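You operate a simulated robot arm through the tools that you are given. There is no shell and no other tool.

Carry out the task below with a simulated robot arm. There is one attempt and no reset: what you move stays moved.

JOB
Wipe the smudge off the screen with the grey cloth.
Fine: switch the monitor off before you wipe and on again after. The cloth goes back. What is to be rubbed or washed off counts as gone when no trace of it is left.

Only the result counts: the job must be done as asked and must still hold three seconds after the hand-in. Knocking over, shifting, dropping, spilling or breaking anything else fails it. Flat cloth is picked up by pressing the open fingertips on it (5 to 10 N) and closing them slowly along it; thin cloth reads only 2 to 8 mm in the jaws.

ROBOT AND FRAMES
A 7-joint arm with a two-finger parallel gripper, fixed in place. Base frame: the origin is on the floor under the middle of its stand, x ahead of it, y to its left, z up; the work surface is at about z = 730. Units: mm, degrees, N and s.
With the tool pointing down near the work surface it reaches from about 180 to 740 mm from the base axis. Its first joint turns from -166.0 to 166.0 degrees. Payload 1.57 kg.
Tool frame: the origin (TCP) lies between the finger pads and is the grasp point; the fingertips stand 30 mm ahead of it; z points along the fingers, y is the line along which they close. The gripper opens to 110 mm. The fingers are 24 mm wide and 12 mm thick; the gripper's body (48 by 112 mm) begins 78 mm behind the TCP.
Orientation is that of the tool frame in the base frame, as [roll, pitch, yaw] about the fixed x, y, z axes, in that order (R = Rz(yaw) Ry(pitch) Rx(roll)). With the fingers straight down and closing along the base's y, the tool's x points along the base's -x, its y along +y and its z along -z.

CONTROLS
- The arm moves only by the tool arm_command. Its argument "plan" is a list of rows, each a list of 3 entries, a list of its own where there are three numbers: the finger opening in mm, from 0 to 110, then the shift along the tool's x, y, z in units of 25 mm (1.0 is 25 mm), then the turn, a rotation vector about the tool's x, y, z in units of 4 degrees (1.0 is 4 degrees). In form: [[gripper, [x, y, z], [ax, ay, az]], ...]. A call has 1 to 20 rows; each row shifts and turns the commanded pose from where the row before left it, along the tool's axes as they then stand. A call with a number of a shift or a turn outside -1 to 1 is refused whole. A row lasts 0.2 s, in which the tool goes at most 50 mm and 8.6 degrees; a call with a longer step from one row to the next is refused whole, and so is a gripper value outside its range. A pose out of reach is approached as far as the arm can. The call stops where the force on the tool passes 50 N (or 10 N more than at its start, if that is more) or the arm is blocked; 0.2 s more then pass. The fingers move at their own pace (about 45 mm/s each) and stop on an object; they squeeze with about 34 N. The grip force told is the motor's: it shows also when the fingers shut on nothing. Time passes only in rows, and 0.2 s behind the last, so rows that do not move let the fingers close. The reply holds the time, the measured pose of the TCP, the force on the tool along the base axes, the opening and the grip force, in the units named above and with some noise, with the torque about the TCP (base axes, N m) and any sound that the robot's microphone picked up, and new pictures: "show" is both (left out), scene, wrist or none.
- Cameras (640 x 400 px; columns grow to the right, rows downward): "scene" is fixed at [218.3, -649.6, 1593.8]; the picture's right is [0.50, -0.87, 0.00], its down [-0.77, -0.44, -0.47] and it looks along [0.41, 0.23, -0.88] (base axes); focal length 269 px, centre (320, 200). "wrist" rides on the gripper at [70, 16, -141] in the tool frame; the picture's right is [-0.23, 0.97, 0.00], its down [-0.86, -0.20, -0.48] and it looks along [-0.47, -0.11, 0.88] (tool axes); focal length 222 px, centre (320, 200).
- raise_lower(by): slides the trunk up (or, below 0, down) by that many mm; the arm rides with it, the base frame stays. It gives what a move gives, with no picture.
- measure_at(camera, pixels): for up to 12 pixels [column, row] of the newest picture of that camera ("zoom" is the newest enlarged one), the place [x, y, z] in the base frame of the surface seen there, good to about 2 mm. The clock stands still meanwhile.
- close_up(camera, box): a new picture of the part [left, top, right, bottom] of that camera's present view, enlarged. The clock stands still meanwhile.
- job_done(): hands the job in; it is judged then, once.

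Unless the task says otherwise, let go and move clear before handing in.

The tools are called after "Request:" as name(argument=value, ...) on one line, values as JSON. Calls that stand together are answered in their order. arm_command: Moves the arm, as the interface text tells. Its arguments: {"type":"object","properties":{"plan":{"type":"array","items":{"type":"array"}},"show":{"type":"string","enum":["both","scene","wrist","none"]}},"required":["plan"]} The other tools are called the same way: raise_lower (by) moves the trunk up or down; measure_at (camera, pixels) gives the place of the surface under pixels of a picture; close_up (camera, box) takes an enlarged picture of a part of a camera's view; job_done () hands the job in.

At the start:

```text
t: 0.0
ee_pos: [340.7, -372.0, 1216.7]
tool_rot: [-180.0, 0.1, 180.0]
contact_force: [0.1, 0.3, 0.0]
torque: [0.0, -0.03, -0.01]
finger_gap: 110.0
finger_force: 0.1
trunk travel left (down, up): [-525.0, 65.0]
```

scene: 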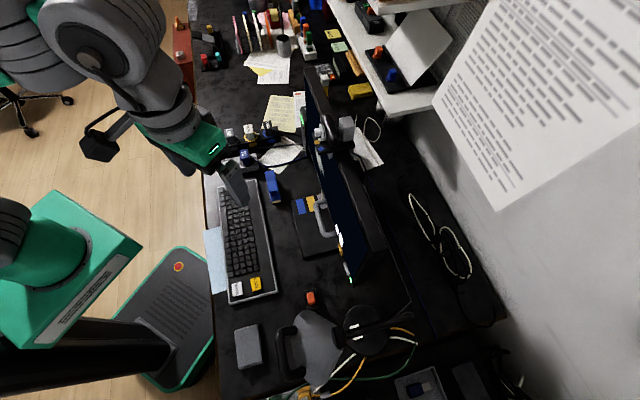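
wrist: 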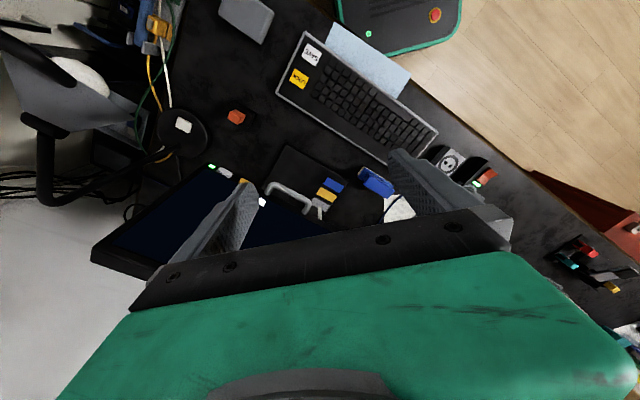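

The pictures show a desk with a keyboard, a monitor seen from above (scene around 340,200), and a grey block or cloth near (248,347). I'll zoom in on these areas before moving anything.

Request:
close_up(camera="scene", box=[200, 160, 420, 300])

Request:
close_up(camera="scene", box=[200, 270, 420, 400])

Request:
close_up(camera="wrist", box=[80, 100, 360, 280])

Request:
close_up(camera="scene", box=[180, 0, 400, 170])

```text
2.86 times, centred on (310, 230) of scene
```

zoom: 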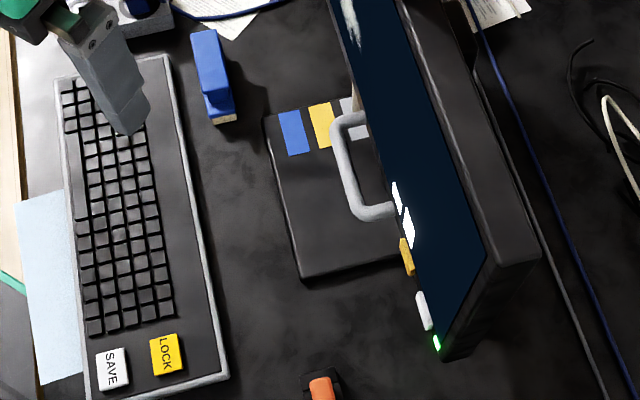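

```text
2.91 times, centred on (310, 335) of scene
```

zoom: 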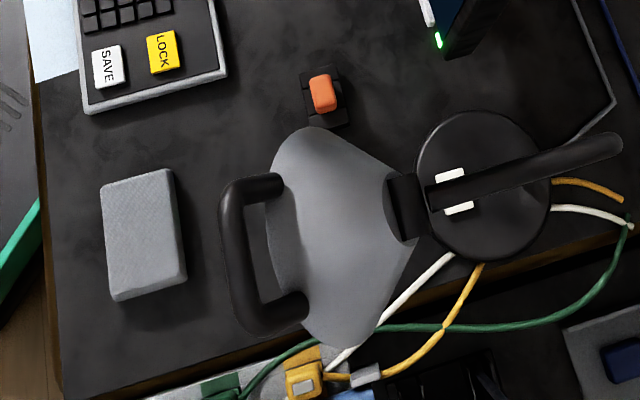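

```text
2.22 times, centred on (220, 190) of wrist
```

zoom: 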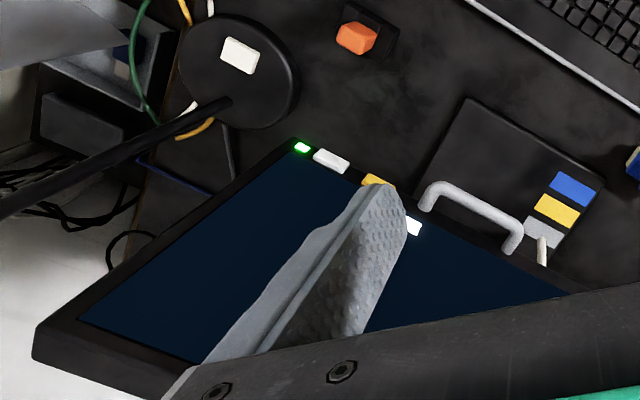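

```text
2.35 times, centred on (290, 85) of scene
```

zoom: 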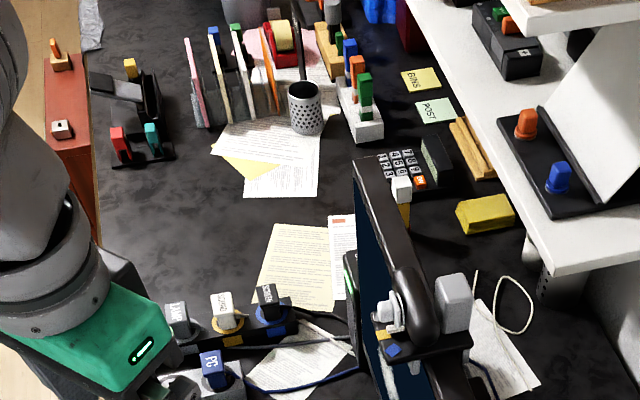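

The grey padded thing at scene (248,347) might be the cloth, and there is a light streak on the screen near scene (321,167). I'll enlarge these and measure the key places.

Request:
close_up(camera="scene", box=[290, 130, 370, 180])

Request:
close_up(camera="scene", box=[320, 220, 400, 300])

Request:
close_up(camera="scene", box=[180, 0, 260, 50])

Request:
close_up(camera="scene", box=[210, 310, 290, 380])

Request:
measure_at(camera="scene", pixels=[[248, 347], [237, 330], [257, 327], [262, 362], [241, 367], [230, 350], [311, 298], [270, 185], [350, 281], [346, 267], [340, 240], [365, 250]])

Request:
measure_at(camera="scene", pixels=[[320, 167], [322, 175], [308, 120], [335, 200], [350, 220], [380, 260], [352, 135], [340, 120], [322, 133], [320, 215], [212, 8], [305, 80]])

```text
8.00 times, centred on (330, 155) of scene
```

zoom: 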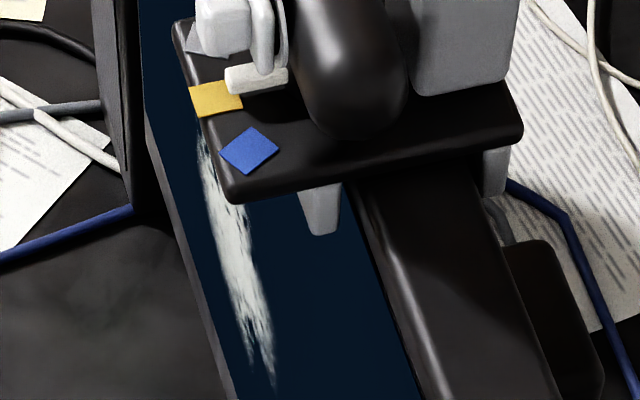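

```text
5.00 times, centred on (360, 260) of scene
```

zoom: 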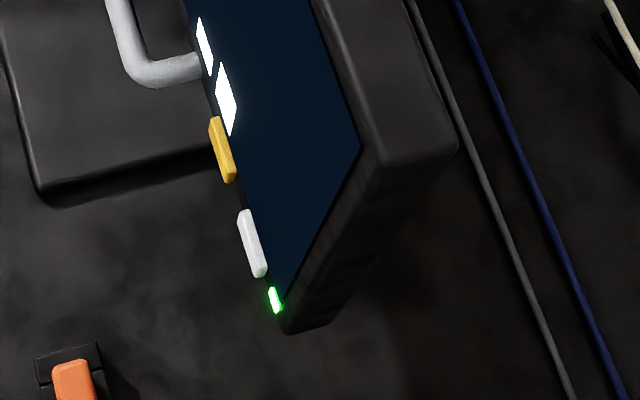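

```text
8.00 times, centred on (220, 25) of scene
```

zoom: 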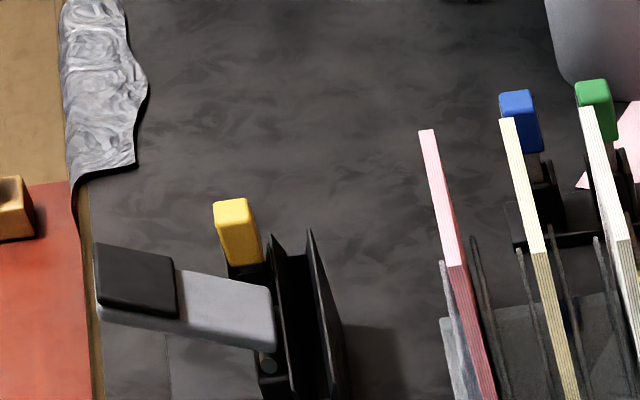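

```text
5.71 times, centred on (250, 345) of scene
```

zoom: 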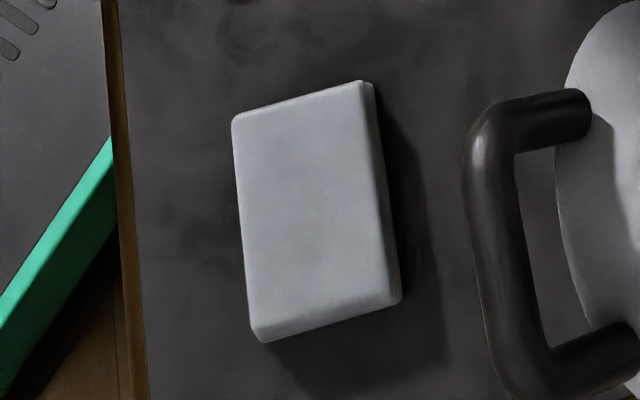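

```text
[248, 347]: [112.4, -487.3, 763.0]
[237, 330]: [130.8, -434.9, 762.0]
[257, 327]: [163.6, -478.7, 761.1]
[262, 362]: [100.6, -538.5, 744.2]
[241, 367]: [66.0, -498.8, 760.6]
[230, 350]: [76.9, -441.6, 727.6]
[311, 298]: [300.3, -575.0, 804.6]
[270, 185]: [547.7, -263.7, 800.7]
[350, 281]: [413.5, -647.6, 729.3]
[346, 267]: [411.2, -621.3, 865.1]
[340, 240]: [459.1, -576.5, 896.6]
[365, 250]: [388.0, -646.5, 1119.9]
```

```text
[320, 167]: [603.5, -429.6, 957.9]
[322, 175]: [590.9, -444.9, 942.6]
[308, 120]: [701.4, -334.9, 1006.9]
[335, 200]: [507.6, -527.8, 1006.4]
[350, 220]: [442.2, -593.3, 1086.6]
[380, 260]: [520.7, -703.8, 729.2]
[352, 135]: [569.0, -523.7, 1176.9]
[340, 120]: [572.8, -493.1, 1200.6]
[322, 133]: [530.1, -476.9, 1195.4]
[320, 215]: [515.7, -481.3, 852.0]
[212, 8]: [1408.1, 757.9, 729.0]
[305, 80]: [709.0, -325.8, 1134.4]
```

The screen lies on the vertical plane x - y ≈ 1035, with the smudge around (600,-432,950). The grey woven pad at about (115,-487), 32 mm thick, looks like the cloth. I'll measure the smudge extents, the buttons and the lamp more precisely.

Request:
measure_at(camera="scene", pixels=[[315.6, 148], [317, 153], [319, 160], [322, 168], [324.4, 178], [316, 138], [313, 140], [328, 200], [325, 185], [310, 150], [345, 183], [359, 150]])

Request:
measure_at(camera="scene", pixels=[[340.5, 258.5], [334.5, 240], [344, 262], [332.5, 246], [345, 280], [290, 350], [315, 340], [330, 365], [365, 330], [395, 320], [362, 333], [330, 320]])

Request:
close_up(camera="wrist", box=[200, 150, 280, 200])

Request:
close_up(camera="wrist", box=[180, 0, 320, 90])

Request:
close_up(camera="wrist", box=[0, 0, 240, 160])

```text
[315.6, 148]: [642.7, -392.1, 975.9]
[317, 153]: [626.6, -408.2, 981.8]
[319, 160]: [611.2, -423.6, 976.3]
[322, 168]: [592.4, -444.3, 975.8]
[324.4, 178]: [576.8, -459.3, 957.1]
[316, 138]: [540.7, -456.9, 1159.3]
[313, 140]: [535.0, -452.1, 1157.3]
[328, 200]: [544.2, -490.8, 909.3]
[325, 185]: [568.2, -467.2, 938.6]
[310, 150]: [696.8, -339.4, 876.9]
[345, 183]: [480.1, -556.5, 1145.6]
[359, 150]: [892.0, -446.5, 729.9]
```

```text
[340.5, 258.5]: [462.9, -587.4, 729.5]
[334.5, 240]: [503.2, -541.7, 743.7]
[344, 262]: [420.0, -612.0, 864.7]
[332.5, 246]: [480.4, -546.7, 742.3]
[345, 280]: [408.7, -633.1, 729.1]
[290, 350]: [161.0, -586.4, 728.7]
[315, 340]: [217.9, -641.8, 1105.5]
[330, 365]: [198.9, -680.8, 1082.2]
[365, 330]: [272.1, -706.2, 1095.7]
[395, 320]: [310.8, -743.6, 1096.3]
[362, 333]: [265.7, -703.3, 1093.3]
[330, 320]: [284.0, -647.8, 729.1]
```

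```text
8.00 times, centred on (240, 175) of wrist
```

zoom: 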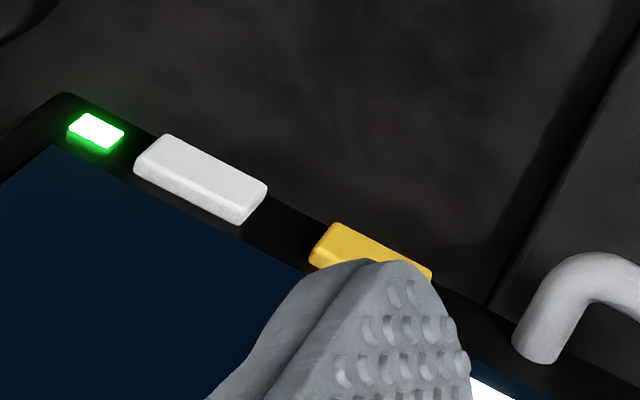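

```text
4.44 times, centred on (250, 45) of wrist
```

zoom: 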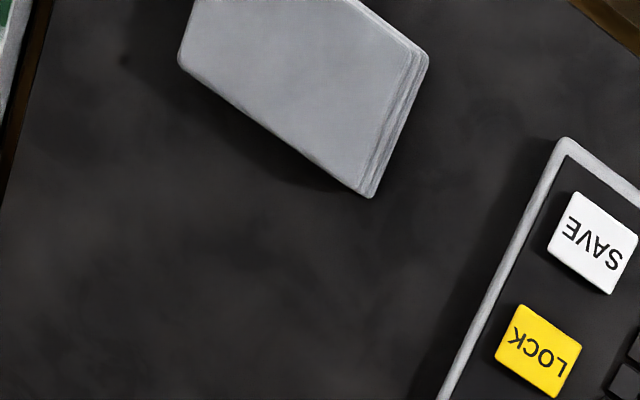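

```text
2.50 times, centred on (120, 80) of wrist
```

zoom: 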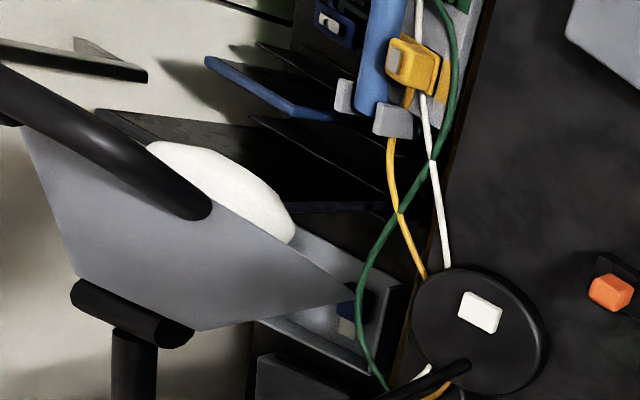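

The layered edges (wrist close-up near (250,30)) confirm that the grey pad is a folded cloth. The monitor has a green LED, a white button and a yellow button on its lower bezel. I'll turn the wrist towards the screen to see the front of the buttons.

Request:
arm_command(plan=[[0, [0, 0.4, 0.86], [0, 0, 0]], [0, [0, 0.4, 0.86], [0, 0, 0]], [0, [0, 0.4, 0.86], [0, 0, 0]], [0, [0, 0.4, 0.86], [0, 0, 0]], [0, [0, 0, 0], [0, 0, 1]], [0, [0, 0, 0], [0, 0, 1]], [0, [0, 0, 0], [0, 0, 1]], [0, [0, 0, 0], [0, 0, 1]], [0, [0, 0, 0], [0, 0, 1]], [0, [0, 0, 0], [0, 0, 1]], [0, [0, 0, 0], [0, 0, 1]], [0, [0, 0, 0], [0, 0, 1]], [0, [0, 0, 0], [0, 0, 1]], [0, [0, 0, 0], [0, 0, 1]], [0, [0, 0, 0], [0, 0, 1]], [0, [0, 0, 0], [0, 0, 0.25]]], show="both")

```text
t: 3.4
ee_pos: [340.5, -332.5, 1132.0]
tool_rot: [179.9, 0.0, 135.0]
contact_force: [0.4, 0.9, 0.3]
torque: [0.01, -0.01, 0.0]
finger_gap: 0.0
finger_force: 20.9
trunk travel left (down, up): [-525.0, 65.0]
```

scene: 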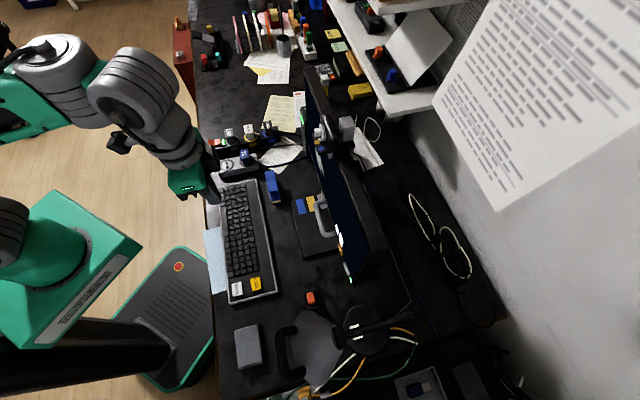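
wrist: 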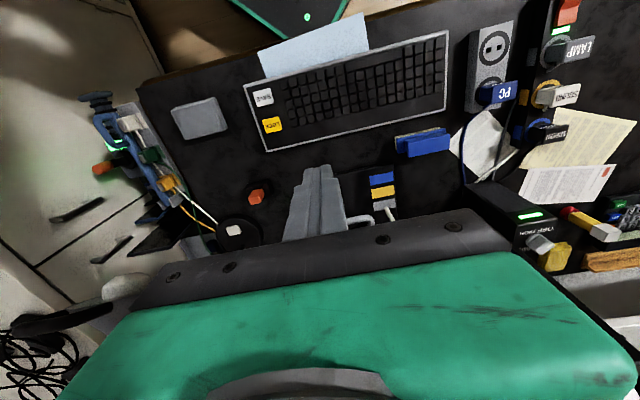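

The yaw is done and the tool still points down. Next I'll tilt it about 45° towards the screen so I can read the buttons.

Request:
arm_command(plan=[[0, [0, 0, 0], [0, -1, 0]], [0, [0, 0, 0], [0, -1, 0]], [0, [0, 0, 0], [0, -1, 0]], [0, [0, 0, 0], [0, -1, 0]], [0, [0, 0, 0], [0, -1, 0]], [0, [0, 0, 0], [0, -1, 0]], [0, [0, 0, 0], [0, -1, 0]], [0, [0, 0, 0], [0, -1, 0]], [0, [0, 0, 0], [0, -1, 0]], [0, [0, 0, 0], [0, -1, 0]], [0, [0, 0, 0], [0, -1, 0]]], show="both")

```text
t: 5.8
ee_pos: [348.4, -310.6, 1327.4]
tool_rot: [-180.0, 39.4, 135.0]
contact_force: [0.5, -0.4, -0.1]
torque: [-0.02, 0.0, 0.02]
finger_gap: 0.1
finger_force: 21.5
out of reach, approached as far as the arm can: row 2, 3, 5, 6, 7, 8, 9, 10, 11
trunk travel left (down, up): [-525.0, 65.0]
```

scene: 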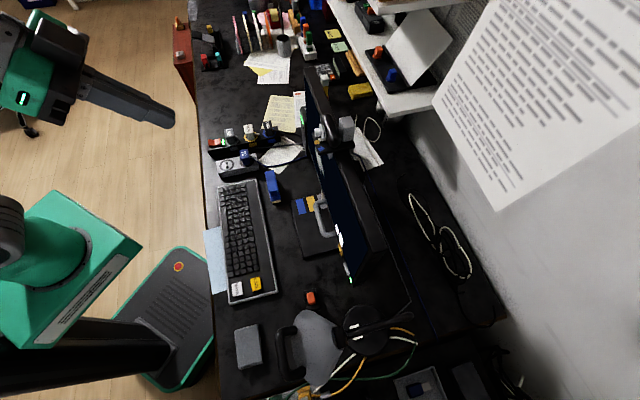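
wrist: 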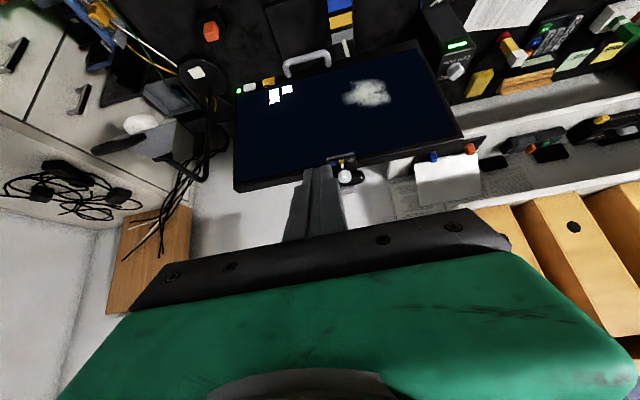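

The tilt ran out of reach and the TCP rose to z 1327, but the wrist view now shows the screen front, with the smudge near (368,92) and the buttons near (250,87). I'll zoom in on those.

Request:
close_up(camera="wrist", box=[225, 65, 305, 115])

Request:
close_up(camera="wrist", box=[220, 40, 470, 200])

Request:
close_up(camera="wrist", box=[410, 0, 570, 100])

Request:
measure_at(camera="wrist", pixels=[[239, 90], [250, 87], [268, 81], [345, 97], [368, 80], [390, 92], [368, 107], [236, 192], [463, 136], [420, 45], [234, 95], [300, 75]])

```text
8.00 times, centred on (265, 90) of wrist
```

zoom: 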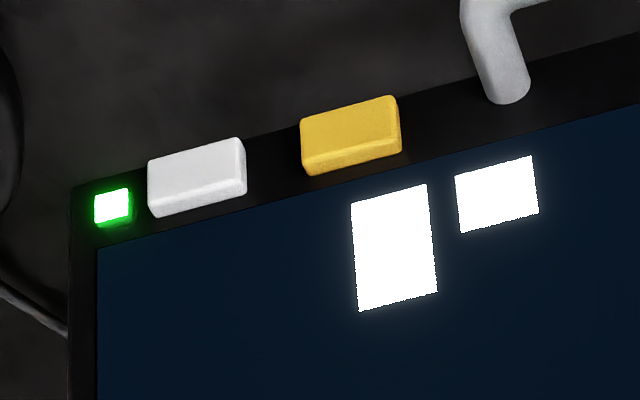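

```text
2.50 times, centred on (345, 120) of wrist
```

zoom: 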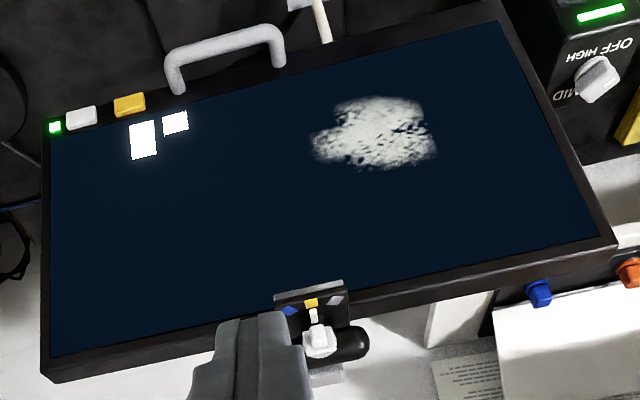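

```text
4.00 times, centred on (490, 50) of wrist
```

zoom: 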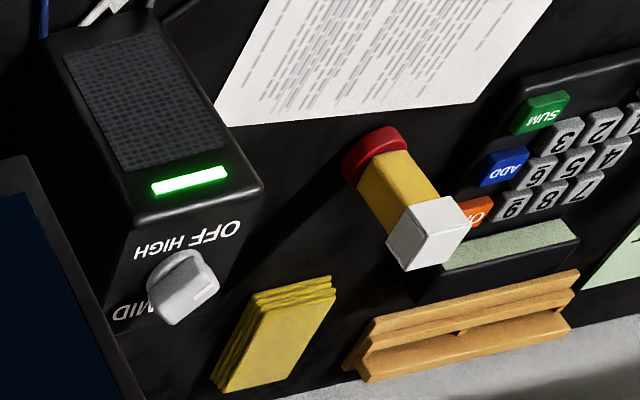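

```text
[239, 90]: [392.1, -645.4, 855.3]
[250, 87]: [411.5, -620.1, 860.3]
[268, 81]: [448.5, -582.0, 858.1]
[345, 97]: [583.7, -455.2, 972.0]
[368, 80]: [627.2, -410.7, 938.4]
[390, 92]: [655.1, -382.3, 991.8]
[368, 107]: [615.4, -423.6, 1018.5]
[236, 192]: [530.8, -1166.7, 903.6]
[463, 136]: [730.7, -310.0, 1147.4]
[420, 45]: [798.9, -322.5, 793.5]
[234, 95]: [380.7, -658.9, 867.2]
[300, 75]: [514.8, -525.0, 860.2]
```

The smudge spans about (584,-455) to (655,-382) horizontally and z ≈ 935 to 1020, and the screen is lit with two white windows. I'll measure the button edges in a fresh close-up and check the lamp's clearance.

Request:
close_up(camera="wrist", box=[225, 65, 305, 115])

Request:
measure_at(camera="zoom", pixels=[[195, 180], [155, 195], [240, 165], [192, 160], [195, 205], [350, 130], [110, 207], [90, 230], [270, 190], [300, 260], [395, 250], [510, 90]])

Request:
measure_at(camera="wrist", pixels=[[210, 30], [205, 75], [190, 70], [160, 140], [125, 145], [180, 130], [215, 150], [95, 150], [260, 170], [300, 60], [345, 165], [460, 70]])

Request:
measure_at(camera="scene", pixels=[[280, 350], [282, 335], [300, 333], [285, 370], [305, 378], [300, 318], [310, 315], [335, 345], [350, 345], [311, 295], [309, 301], [318, 303]])

```text
8.00 times, centred on (265, 90) of wrist
```

zoom: 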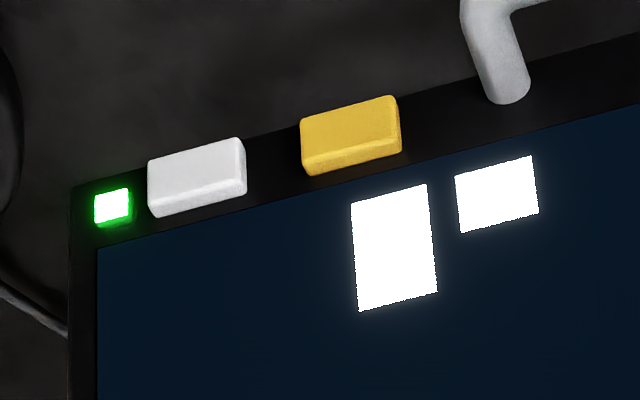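

```text
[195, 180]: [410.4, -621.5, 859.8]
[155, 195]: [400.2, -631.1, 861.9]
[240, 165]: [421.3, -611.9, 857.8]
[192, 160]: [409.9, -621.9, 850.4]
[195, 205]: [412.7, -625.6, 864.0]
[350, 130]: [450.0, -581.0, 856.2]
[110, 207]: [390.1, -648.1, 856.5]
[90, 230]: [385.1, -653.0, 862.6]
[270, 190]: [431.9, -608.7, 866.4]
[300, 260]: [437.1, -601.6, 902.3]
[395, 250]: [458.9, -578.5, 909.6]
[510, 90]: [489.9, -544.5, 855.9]
```

```text
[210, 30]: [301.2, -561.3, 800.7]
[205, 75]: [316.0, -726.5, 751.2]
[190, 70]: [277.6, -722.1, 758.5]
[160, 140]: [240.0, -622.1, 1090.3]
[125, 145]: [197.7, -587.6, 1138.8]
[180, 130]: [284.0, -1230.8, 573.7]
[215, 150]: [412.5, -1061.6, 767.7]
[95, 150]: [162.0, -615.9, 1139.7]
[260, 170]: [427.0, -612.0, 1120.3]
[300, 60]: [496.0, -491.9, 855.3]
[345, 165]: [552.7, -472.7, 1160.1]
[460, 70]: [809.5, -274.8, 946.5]
```

```text
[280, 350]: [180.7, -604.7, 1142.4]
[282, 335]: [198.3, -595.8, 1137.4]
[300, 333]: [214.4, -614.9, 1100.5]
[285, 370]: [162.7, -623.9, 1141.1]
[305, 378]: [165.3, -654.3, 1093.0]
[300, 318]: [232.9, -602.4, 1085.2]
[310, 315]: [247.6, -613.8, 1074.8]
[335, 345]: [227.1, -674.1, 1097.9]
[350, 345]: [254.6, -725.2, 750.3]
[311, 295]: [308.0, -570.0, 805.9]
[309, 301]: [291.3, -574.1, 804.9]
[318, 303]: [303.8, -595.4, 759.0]
```

The white button's face is centred at about (410,-621,858), next to the LED. The lamp shade and its handle sit at z ≈ 1075 to 1142 near (160 to 250, -590 to -650), so I'll stay clear of them. I'll bring the tool down and out in front of the screen and see how the reach behaves.

Request:
arm_command(plan=[[0, [0.269, -0.356, 0.789], [0, 0, 0]], [0, [0.269, -0.356, 0.789], [0, 0, 0]], [0, [0.269, -0.356, 0.789], [0, 0, 0]], [0, [0.269, -0.356, 0.789], [0, 0, 0]], [0, [0.269, -0.356, 0.789], [0, 0, 0]], [0, [0.269, -0.356, 0.789], [0, 0, 0]], [0, [0.269, -0.356, 0.789], [0, 0, 0]]], show="scene")

```text
t: 7.4
ee_pos: [350.6, -319.7, 1331.8]
tool_rot: [-179.9, 39.6, 134.9]
contact_force: [-0.3, -0.7, -0.2]
torque: [0.0, 0.01, -0.01]
finger_gap: 0.0
finger_force: 21.4
out of reach, approached as far as the arm can: row 1, 2, 3, 4, 5, 6, 7
trunk travel left (down, up): [-525.0, 65.0]
```

scene: 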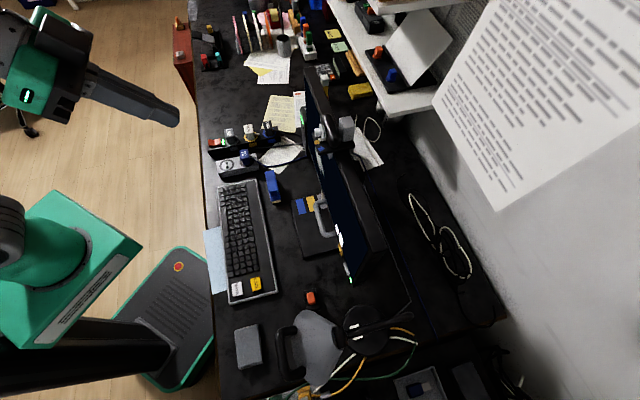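

The arm stays near z 1330, so the wrist can't tilt while the shoulder is this high above the target. I'll check where the arm's parts are before lowering the trunk.

Request:
measure_at(camera="scene", pixels=[[60, 270], [10, 215], [90, 380], [60, 50], [20, 40], [20, 95], [80, 35], [170, 115], [120, 235], [180, 270], [205, 200], [215, 380]])

Request:
close_up(camera="scene", box=[0, 0, 240, 400])

```text
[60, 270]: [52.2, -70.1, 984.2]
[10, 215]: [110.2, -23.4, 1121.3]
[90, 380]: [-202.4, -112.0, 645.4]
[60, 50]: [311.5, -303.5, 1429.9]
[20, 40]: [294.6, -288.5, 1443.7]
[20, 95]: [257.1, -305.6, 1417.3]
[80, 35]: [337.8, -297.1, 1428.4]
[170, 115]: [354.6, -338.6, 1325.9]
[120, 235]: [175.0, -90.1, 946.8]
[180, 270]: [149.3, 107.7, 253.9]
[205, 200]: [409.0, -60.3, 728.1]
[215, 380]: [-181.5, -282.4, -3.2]
```

```text
1.00 times, centred on (120, 200) of scene (not enlarged: the box is as wide or as high as the picture)
```

zoom: 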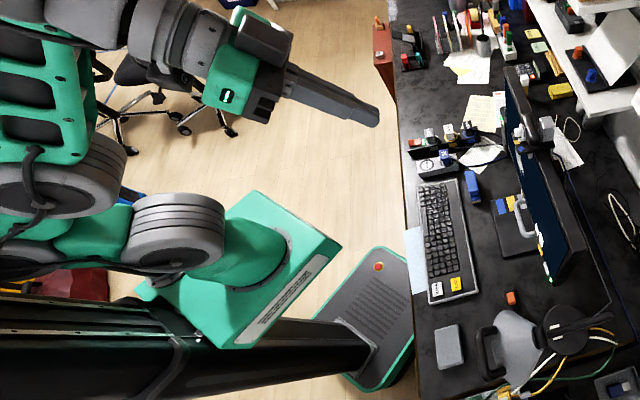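

The shoulder sits at about z 1120 on the column, well inside the desk edge, so the carriage has a clear drop. Lowering the trunk 350 mm brings the tilted tool down to screen height.

Request:
raise_lower(by=-150)

Request:
raise_lower(by=-200)

Request:
arm_command(plan=[[0, [0, 0, 0], [0, 0, 0]]], show="both")

```text
t: 9.2
ee_pos: [350.3, -319.1, 1182.1]
tool_rot: [-180.0, 39.6, 135.0]
contact_force: [0.0, -0.5, -0.8]
torque: [-0.03, 0.0, 0.02]
finger_gap: 0.0
finger_force: 20.9
trunk travel left (down, up): [-375.0, 215.0]
```

```text
t: 11.3
ee_pos: [351.8, -318.7, 981.1]
tool_rot: [-180.0, 39.6, 135.0]
contact_force: [0.5, 0.5, -0.4]
torque: [0.01, 0.01, 0.02]
finger_gap: 0.2
finger_force: 22.1
trunk travel left (down, up): [-175.0, 415.0]
```

```text
t: 11.7
ee_pos: [351.3, -318.7, 981.0]
tool_rot: [-179.8, 39.6, 135.0]
contact_force: [1.1, 0.3, -0.3]
torque: [-0.01, 0.02, 0.01]
finger_gap: 0.0
finger_force: 21.1
trunk travel left (down, up): [-175.0, 415.0]
```

scene: 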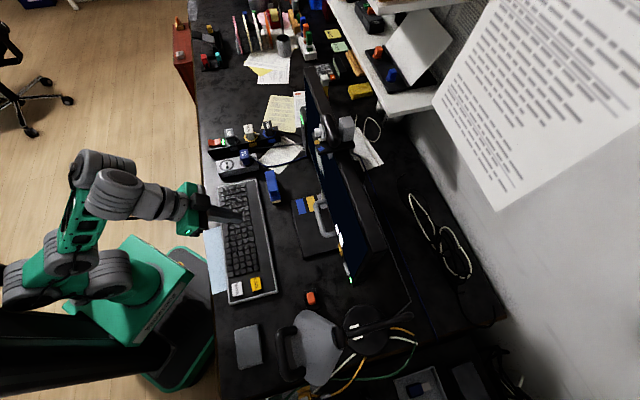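
wrist: 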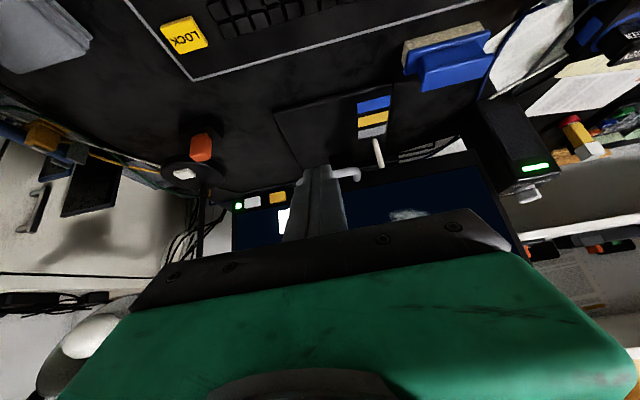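

The tool is now at (351,-319,981), still tilted and in reach. I'll move it towards the button side of the screen and tilt it to about 25° below horizontal.

Request:
arm_command(plan=[[0, [-0.235, -0.77, 0.817], [0, 0, 0]], [0, [-0.235, -0.77, 0.817], [0, 0, 0]], [0, [-0.235, -0.77, 0.817], [0, 0, 0]], [0, [-0.235, -0.77, 0.817], [0, 0, 0]], [0, [-0.235, -0.77, 0.817], [0, 0, 0]], [0, [0, 0, 0], [0, -1, 0]], [0, [0, 0, 0], [0, -1, 0]], [0, [0, 0, 0], [0, -1, 0]], [0, [0, 0, 0], [0, -1, 0]], [0, [0, 0, 0], [0, -1, 0]], [0, [0, 0, 0], [0, -1, 0]], [0, [0, 0, 0], [0, -0.35, 0]]], show="both")

```text
t: 14.3
ee_pos: [434.1, -310.1, 1107.1]
tool_rot: [-178.9, 64.6, 135.7]
contact_force: [0.1, 0.9, -0.2]
torque: [0.0, -0.03, 0.04]
finger_gap: 0.1
finger_force: 21.4
out of reach, approached as far as the arm can: row 1, 2, 3, 4, 5, 6, 7, 8, 9, 10, 11, 12
trunk travel left (down, up): [-175.0, 415.0]
```

scene: 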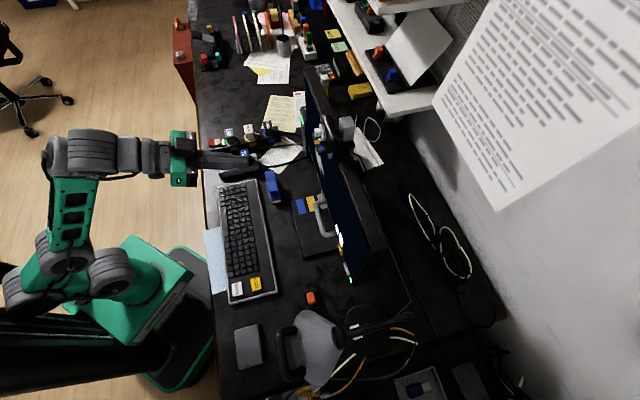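
wrist: 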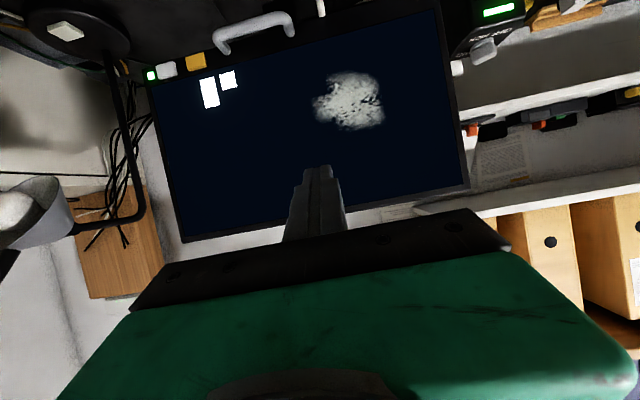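

The arm again could not get down to the target height while tilted. I'll locate its joints in the current picture to understand its geometry before choosing a better configuration.

Request:
measure_at(camera="scene", pixels=[[112, 272], [65, 255], [20, 290], [70, 205], [55, 170], [90, 150], [130, 152], [155, 155], [183, 145], [180, 180], [150, 265], [100, 300]])

Request:
close_up(camera="scene", box=[0, 110, 260, 340])

```text
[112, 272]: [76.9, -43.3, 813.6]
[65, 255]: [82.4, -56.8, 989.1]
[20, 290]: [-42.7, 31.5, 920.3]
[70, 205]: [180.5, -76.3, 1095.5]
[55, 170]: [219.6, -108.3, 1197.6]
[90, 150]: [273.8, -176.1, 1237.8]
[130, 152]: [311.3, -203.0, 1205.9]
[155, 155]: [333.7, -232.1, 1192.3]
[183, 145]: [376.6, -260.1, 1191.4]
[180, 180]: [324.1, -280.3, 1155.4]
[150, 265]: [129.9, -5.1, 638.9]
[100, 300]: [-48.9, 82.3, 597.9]
```

```text
1.74 times, centred on (130, 225) of scene
```

zoom: 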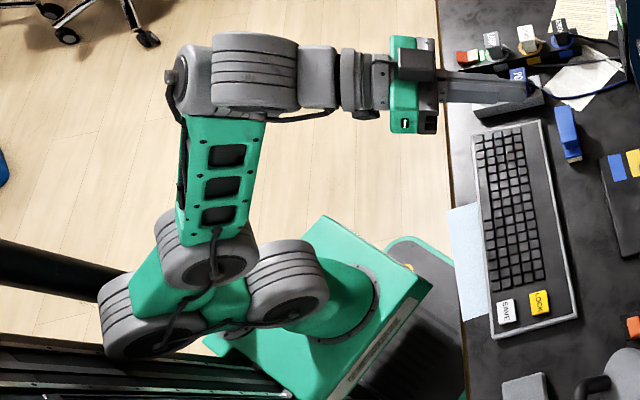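

The wrist is about 250 mm behind the TCP, and the forearm is folded up and back towards the column. I'll test whether moving outwards frees the arm so it can come down.

Request:
arm_command(plan=[[0, [0, -0.6, 0.8], [0, 0, 0]], [0, [0, -0.6, 0.8], [0, 0, 0]], [0, [0, -0.6, 0.8], [0, 0, 0]], [0, [0.3, -0.6, 0.5], [0, 0, 0]]], show="none")

```text
t: 15.1
ee_pos: [504.4, -283.1, 1100.5]
tool_rot: [179.8, 65.6, 146.7]
contact_force: [-0.6, -0.1, -0.5]
torque: [-0.02, -0.02, 0.03]
finger_gap: 0.3
finger_force: 21.6
out of reach, approached as far as the arm can: row 1
trunk travel left (down, up): [-175.0, 415.0]
stopped in row 3: the arm was blocked; the commanded pose is now the measured one
```

The arm moved in an unexpected direction and was blocked. I'll take a look before doing anything else.

Request:
arm_command(plan=[[0, [0, 0, 0], [0, 0, 0]]], show="both")

Request:
close_up(camera="scene", box=[0, 60, 300, 340])

```text
t: 15.4
ee_pos: [502.2, -283.6, 1101.6]
tool_rot: [180.0, 65.6, 146.6]
contact_force: [0.0, 0.5, -0.1]
torque: [0.02, 0.0, 0.05]
finger_gap: 0.0
finger_force: 21.2
trunk travel left (down, up): [-175.0, 415.0]
```

scene: 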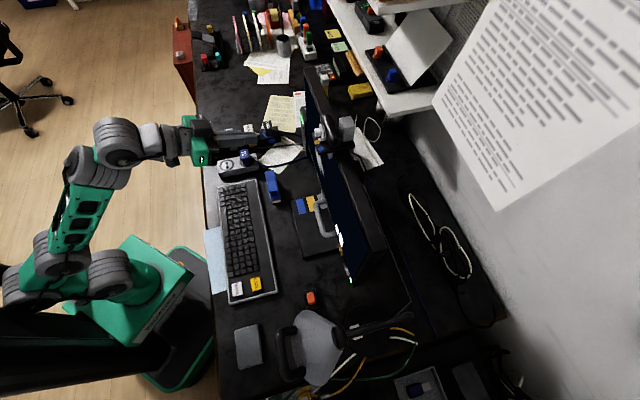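
wrist: 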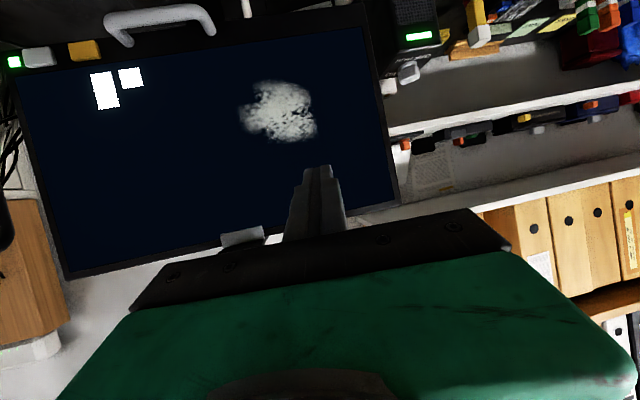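

```text
1.43 times, centred on (150, 200) of scene
```

zoom: 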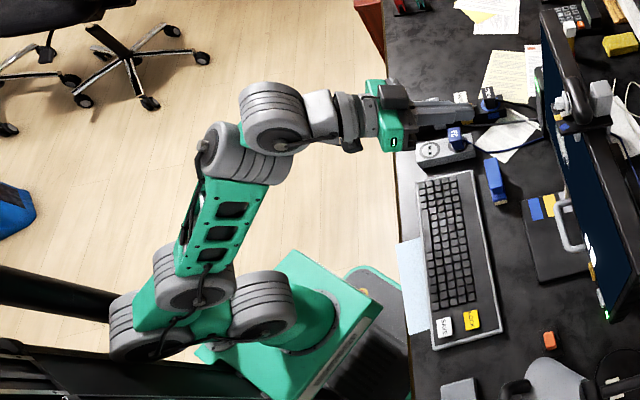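

The arm stopped at (502,-284,1102) with no contact force. I'll measure its joint housings to understand the limits.

Request:
measure_at(camera="scene", pixels=[[111, 262], [111, 283], [30, 285], [20, 300], [59, 245], [45, 265], [68, 215], [85, 160], [100, 175], [115, 130], [118, 150], [155, 140]])

Request:
close_up(camera="scene", box=[0, 200, 200, 340])

```text
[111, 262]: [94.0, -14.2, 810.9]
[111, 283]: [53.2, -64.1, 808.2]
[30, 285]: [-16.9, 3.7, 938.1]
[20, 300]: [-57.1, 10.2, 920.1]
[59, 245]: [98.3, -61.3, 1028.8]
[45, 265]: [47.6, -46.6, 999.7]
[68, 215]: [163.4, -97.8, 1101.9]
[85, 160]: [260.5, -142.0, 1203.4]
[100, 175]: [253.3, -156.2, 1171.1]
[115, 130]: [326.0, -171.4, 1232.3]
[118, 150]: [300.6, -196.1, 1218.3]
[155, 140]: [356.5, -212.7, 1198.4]
```

```text
2.86 times, centred on (100, 270) of scene
```

zoom: 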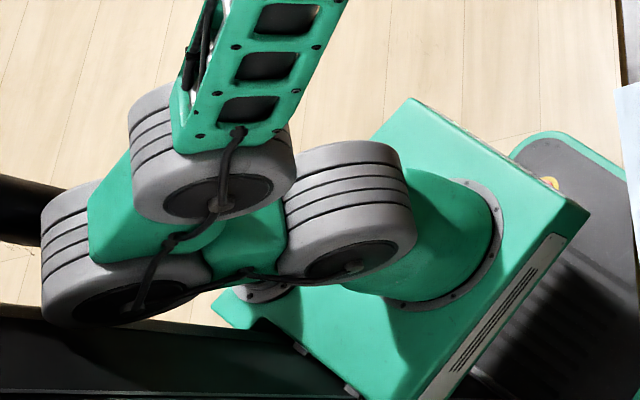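

The arm appears to be near a fold limit. I'll un-tilt the tool, which was reachable before, and then work out from there.

Request:
arm_command(plan=[[0, [0, 0, -0.4], [0, 1, 0]], [0, [0, 0, -0.4], [0, 1, 0]], [0, [0, 0, -0.4], [0, 1, 0]], [0, [0, 0, 0], [0, 1, 0]], [0, [0, 0, 0], [0, 1, 0]], [0, [0, 0, 0], [0, 1, 0]], [0, [0, 0, 0], [0, 1, 0]], [0, [0, 0, 0], [0, 1, 0]], [0, [0, 0, 0], [0, 1, 0]], [0, [0, 0, 0], [0, 1, 0]]], show="scene")

```text
t: 17.6
ee_pos: [485.8, -266.8, 1120.2]
tool_rot: [178.9, 30.4, 146.7]
contact_force: [0.2, 1.3, -0.1]
torque: [-0.01, -0.02, 0.0]
finger_gap: 0.0
finger_force: 20.9
out of reach, approached as far as the arm can: row 7, 8
trunk travel left (down, up): [-175.0, 415.0]
```

scene: 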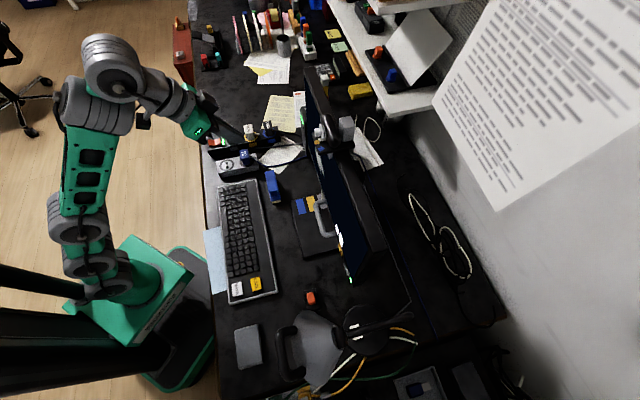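

The arm unfolded a little and the chain is easier to see now. I'll zoom in and measure again.

Request:
close_up(camera="scene", box=[20, 20, 240, 310])

Request:
measure_at(camera="scene", pixels=[[85, 290], [110, 280], [90, 265], [75, 262], [65, 230], [95, 232], [85, 190], [80, 100], [115, 115], [105, 50], [118, 90], [150, 95]])

```text
1.38 times, centred on (130, 165) of scene
```

zoom: 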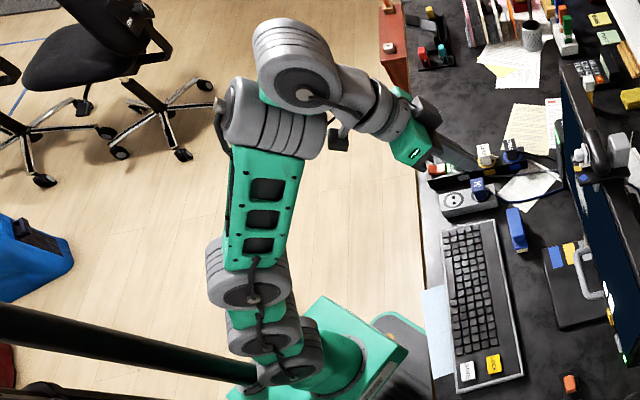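

```text
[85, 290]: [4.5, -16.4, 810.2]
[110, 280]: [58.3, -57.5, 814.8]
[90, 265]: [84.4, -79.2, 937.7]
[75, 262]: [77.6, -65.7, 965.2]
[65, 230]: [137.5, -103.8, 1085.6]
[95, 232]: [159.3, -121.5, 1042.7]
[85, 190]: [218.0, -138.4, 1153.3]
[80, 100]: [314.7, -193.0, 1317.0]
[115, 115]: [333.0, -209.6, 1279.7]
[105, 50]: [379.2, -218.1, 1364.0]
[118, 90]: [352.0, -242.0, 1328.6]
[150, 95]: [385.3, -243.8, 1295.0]
```

The links show three pitch joints near the column that don't fold tightly, so the wrist has to stay well away from the shoulder. Lowering the trunk further makes the screen pose more extended, so I'll lower it another 120 mm.

Request:
raise_lower(by=-120)

Request:
arm_command(plan=[[0, [0, 0, 0], [0, 0, 0]]], show="both")

```text
t: 19.1
ee_pos: [486.4, -267.5, 1002.7]
tool_rot: [178.8, 30.5, 146.7]
contact_force: [-0.2, -1.0, -0.3]
torque: [0.0, -0.03, -0.01]
finger_gap: 0.0
finger_force: 21.4
trunk travel left (down, up): [-55.0, 535.0]
```

```text
t: 19.6
ee_pos: [486.7, -267.2, 1001.1]
tool_rot: [179.0, 30.6, 146.6]
contact_force: [-0.9, 0.5, 0.0]
torque: [-0.02, 0.0, -0.01]
finger_gap: 0.2
finger_force: 20.9
trunk travel left (down, up): [-55.0, 535.0]
```

scene: 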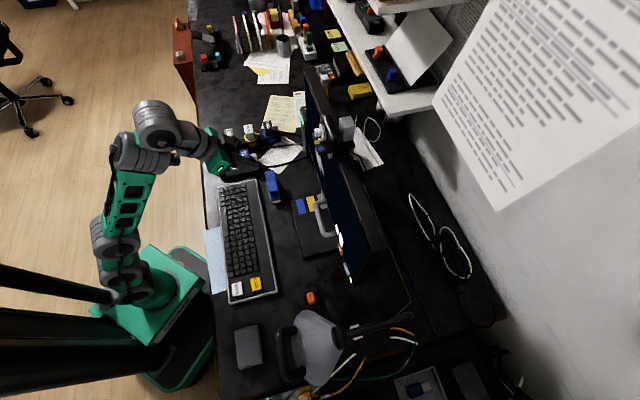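
wrist: 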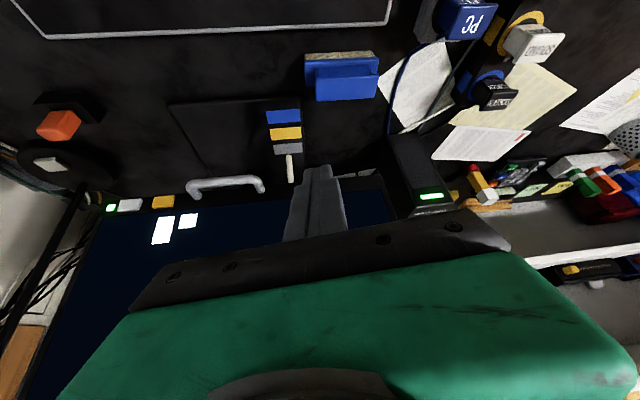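

The trunk is now low and the tool is at (487,-267,1001). I'll swing sideways towards the button side and turn the heading square to the screen.

Request:
arm_command(plan=[[0, [-0.05, -0.92, -0.11], [0.147, 0, 0.25]], [0, [-0.05, -0.92, -0.11], [0.147, 0, 0.25]], [0, [-0.05, -0.92, -0.11], [0.147, 0, 0.25]], [0, [-0.05, -0.92, -0.11], [0.147, 0, 0.25]], [0, [-0.05, -0.92, -0.11], [0.147, 0, 0.25]], [0, [-0.05, -0.92, -0.11], [0.147, 0, 0.25]], [0, [-0.05, -0.92, -0.11], [0.147, 0, 0.25]], [0, [-0.05, -0.92, -0.11], [0.147, 0, 0.25]], [0, [-0.05, -0.92, -0.11], [0.147, 0, 0.25]], [0, [-0.05, -0.92, -0.11], [0.147, 0, 0.25]]], show="scene")

```text
t: 21.0
ee_pos: [401.9, -373.4, 1008.3]
tool_rot: [178.8, 31.0, 139.2]
contact_force: [8.8, -13.5, -7.3]
torque: [0.29, -0.14, 0.54]
finger_gap: 0.1
finger_force: 21.4
out of reach, approached as far as the arm can: row 4, 5, 6, 7
trunk travel left (down, up): [-55.0, 535.0]
stopped in row 7: the force on the tool passed its limit at 70 N (the readings are from after the stop); the commanded pose is now the measured one
```

scene: 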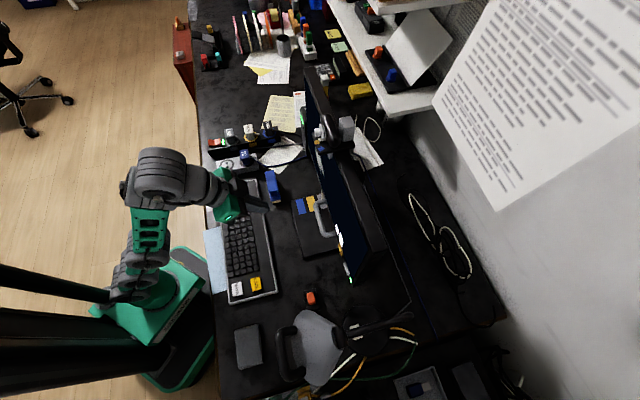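

The force limit tripped at about (402,-373,1008), where nothing is near the gripper, so it may be a jerk from the arm changing configuration. I'll wait a moment and check the residual force and the pictures.

Request:
arm_command(plan=[[0, [0, 0, 0], [0, 0, 0]], [0, [0, 0, 0], [0, 0, 0]]], show="both")

Request:
close_up(camera="scene", box=[80, 120, 300, 330])

```text
t: 21.6
ee_pos: [401.9, -374.0, 1008.4]
tool_rot: [178.8, 30.9, 139.2]
contact_force: [13.8, -17.9, -11.3]
torque: [0.13, -0.14, 0.35]
finger_gap: 0.2
finger_force: 21.2
trunk travel left (down, up): [-55.0, 535.0]
```

scene: 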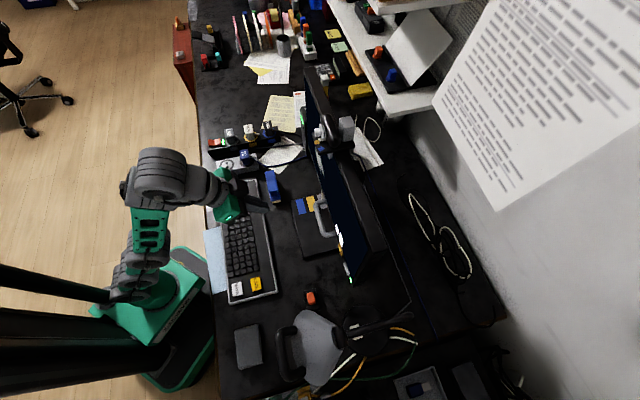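
wrist: 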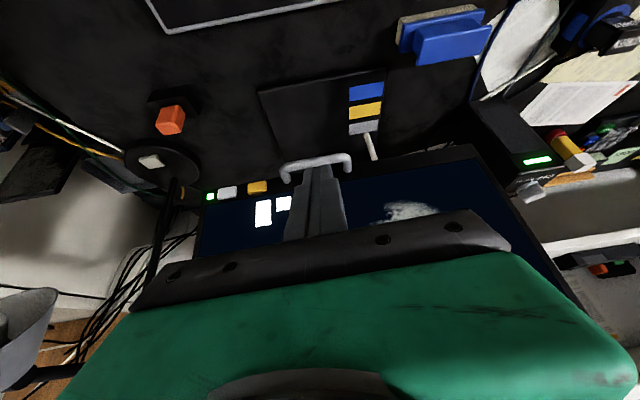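

```text
1.90 times, centred on (190, 225) of scene
```

zoom: 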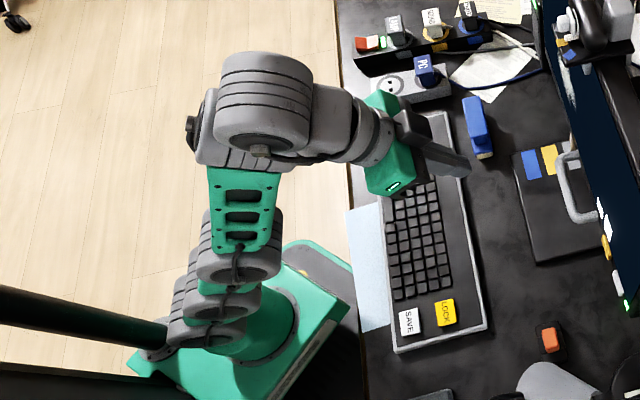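

A 25 N force persists with nothing touching the fingers, so the camera side of the gripper is probably pressing on the arm's own forearm. I'll open the wrist by swinging the tool outwards about the wrist joint.

Request:
arm_command(plan=[[0, [-0.68, 0, 0], [0, -1, 0]], [0, [-0.68, 0, 0], [0, -1, 0]], [0, [-0.68, 0, 0], [0, -1, 0]], [0, [-0.68, 0, 0], [0, -1, 0]], [0, [0, 0, 0], [0, 0, 0]]], show="scene")

```text
t: 22.8
ee_pos: [433.9, -406.3, 1040.1]
tool_rot: [178.5, 47.0, 138.8]
contact_force: [0.3, -0.3, -0.4]
torque: [0.0, 0.0, -0.02]
finger_gap: 0.0
finger_force: 20.9
out of reach, approached as far as the arm can: row 3, 4
trunk travel left (down, up): [-55.0, 535.0]
```

scene: 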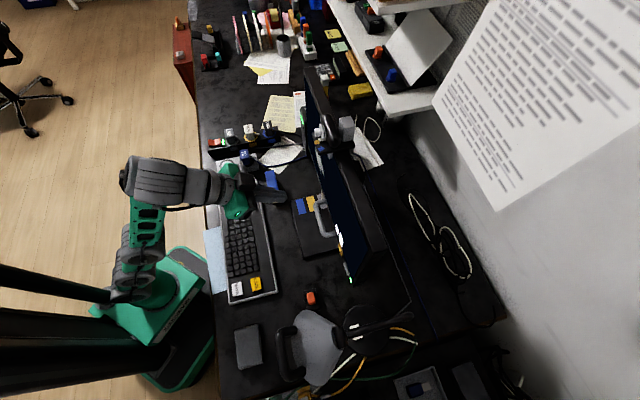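

The force is gone, so it was a self-contact. Now I'll test moving straight down while tilting further.

Request:
arm_command(plan=[[0, [0.6, -0.2, 0.4], [0, -0.7, 0]], [0, [0.6, -0.2, 0.35], [0, -0.7, 0]], [0, [0.65, -0.2, 0.3], [0, -0.7, 0]], [0, [0.65, -0.2, 0.25], [0, -0.7, 0]]], show="scene")

```text
t: 23.8
ee_pos: [427.9, -435.6, 1005.1]
tool_rot: [178.0, 58.0, 138.2]
contact_force: [-0.6, 0.5, 0.6]
torque: [0.0, 0.02, -0.02]
finger_gap: 0.1
finger_force: 21.0
out of reach, approached as far as the arm can: row 3, 4
trunk travel left (down, up): [-55.0, 535.0]
```

scene: 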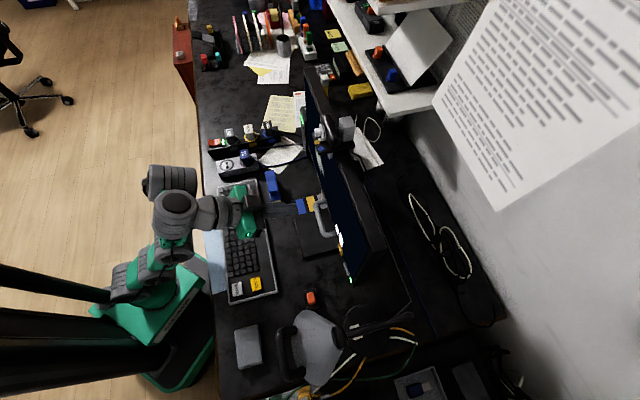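

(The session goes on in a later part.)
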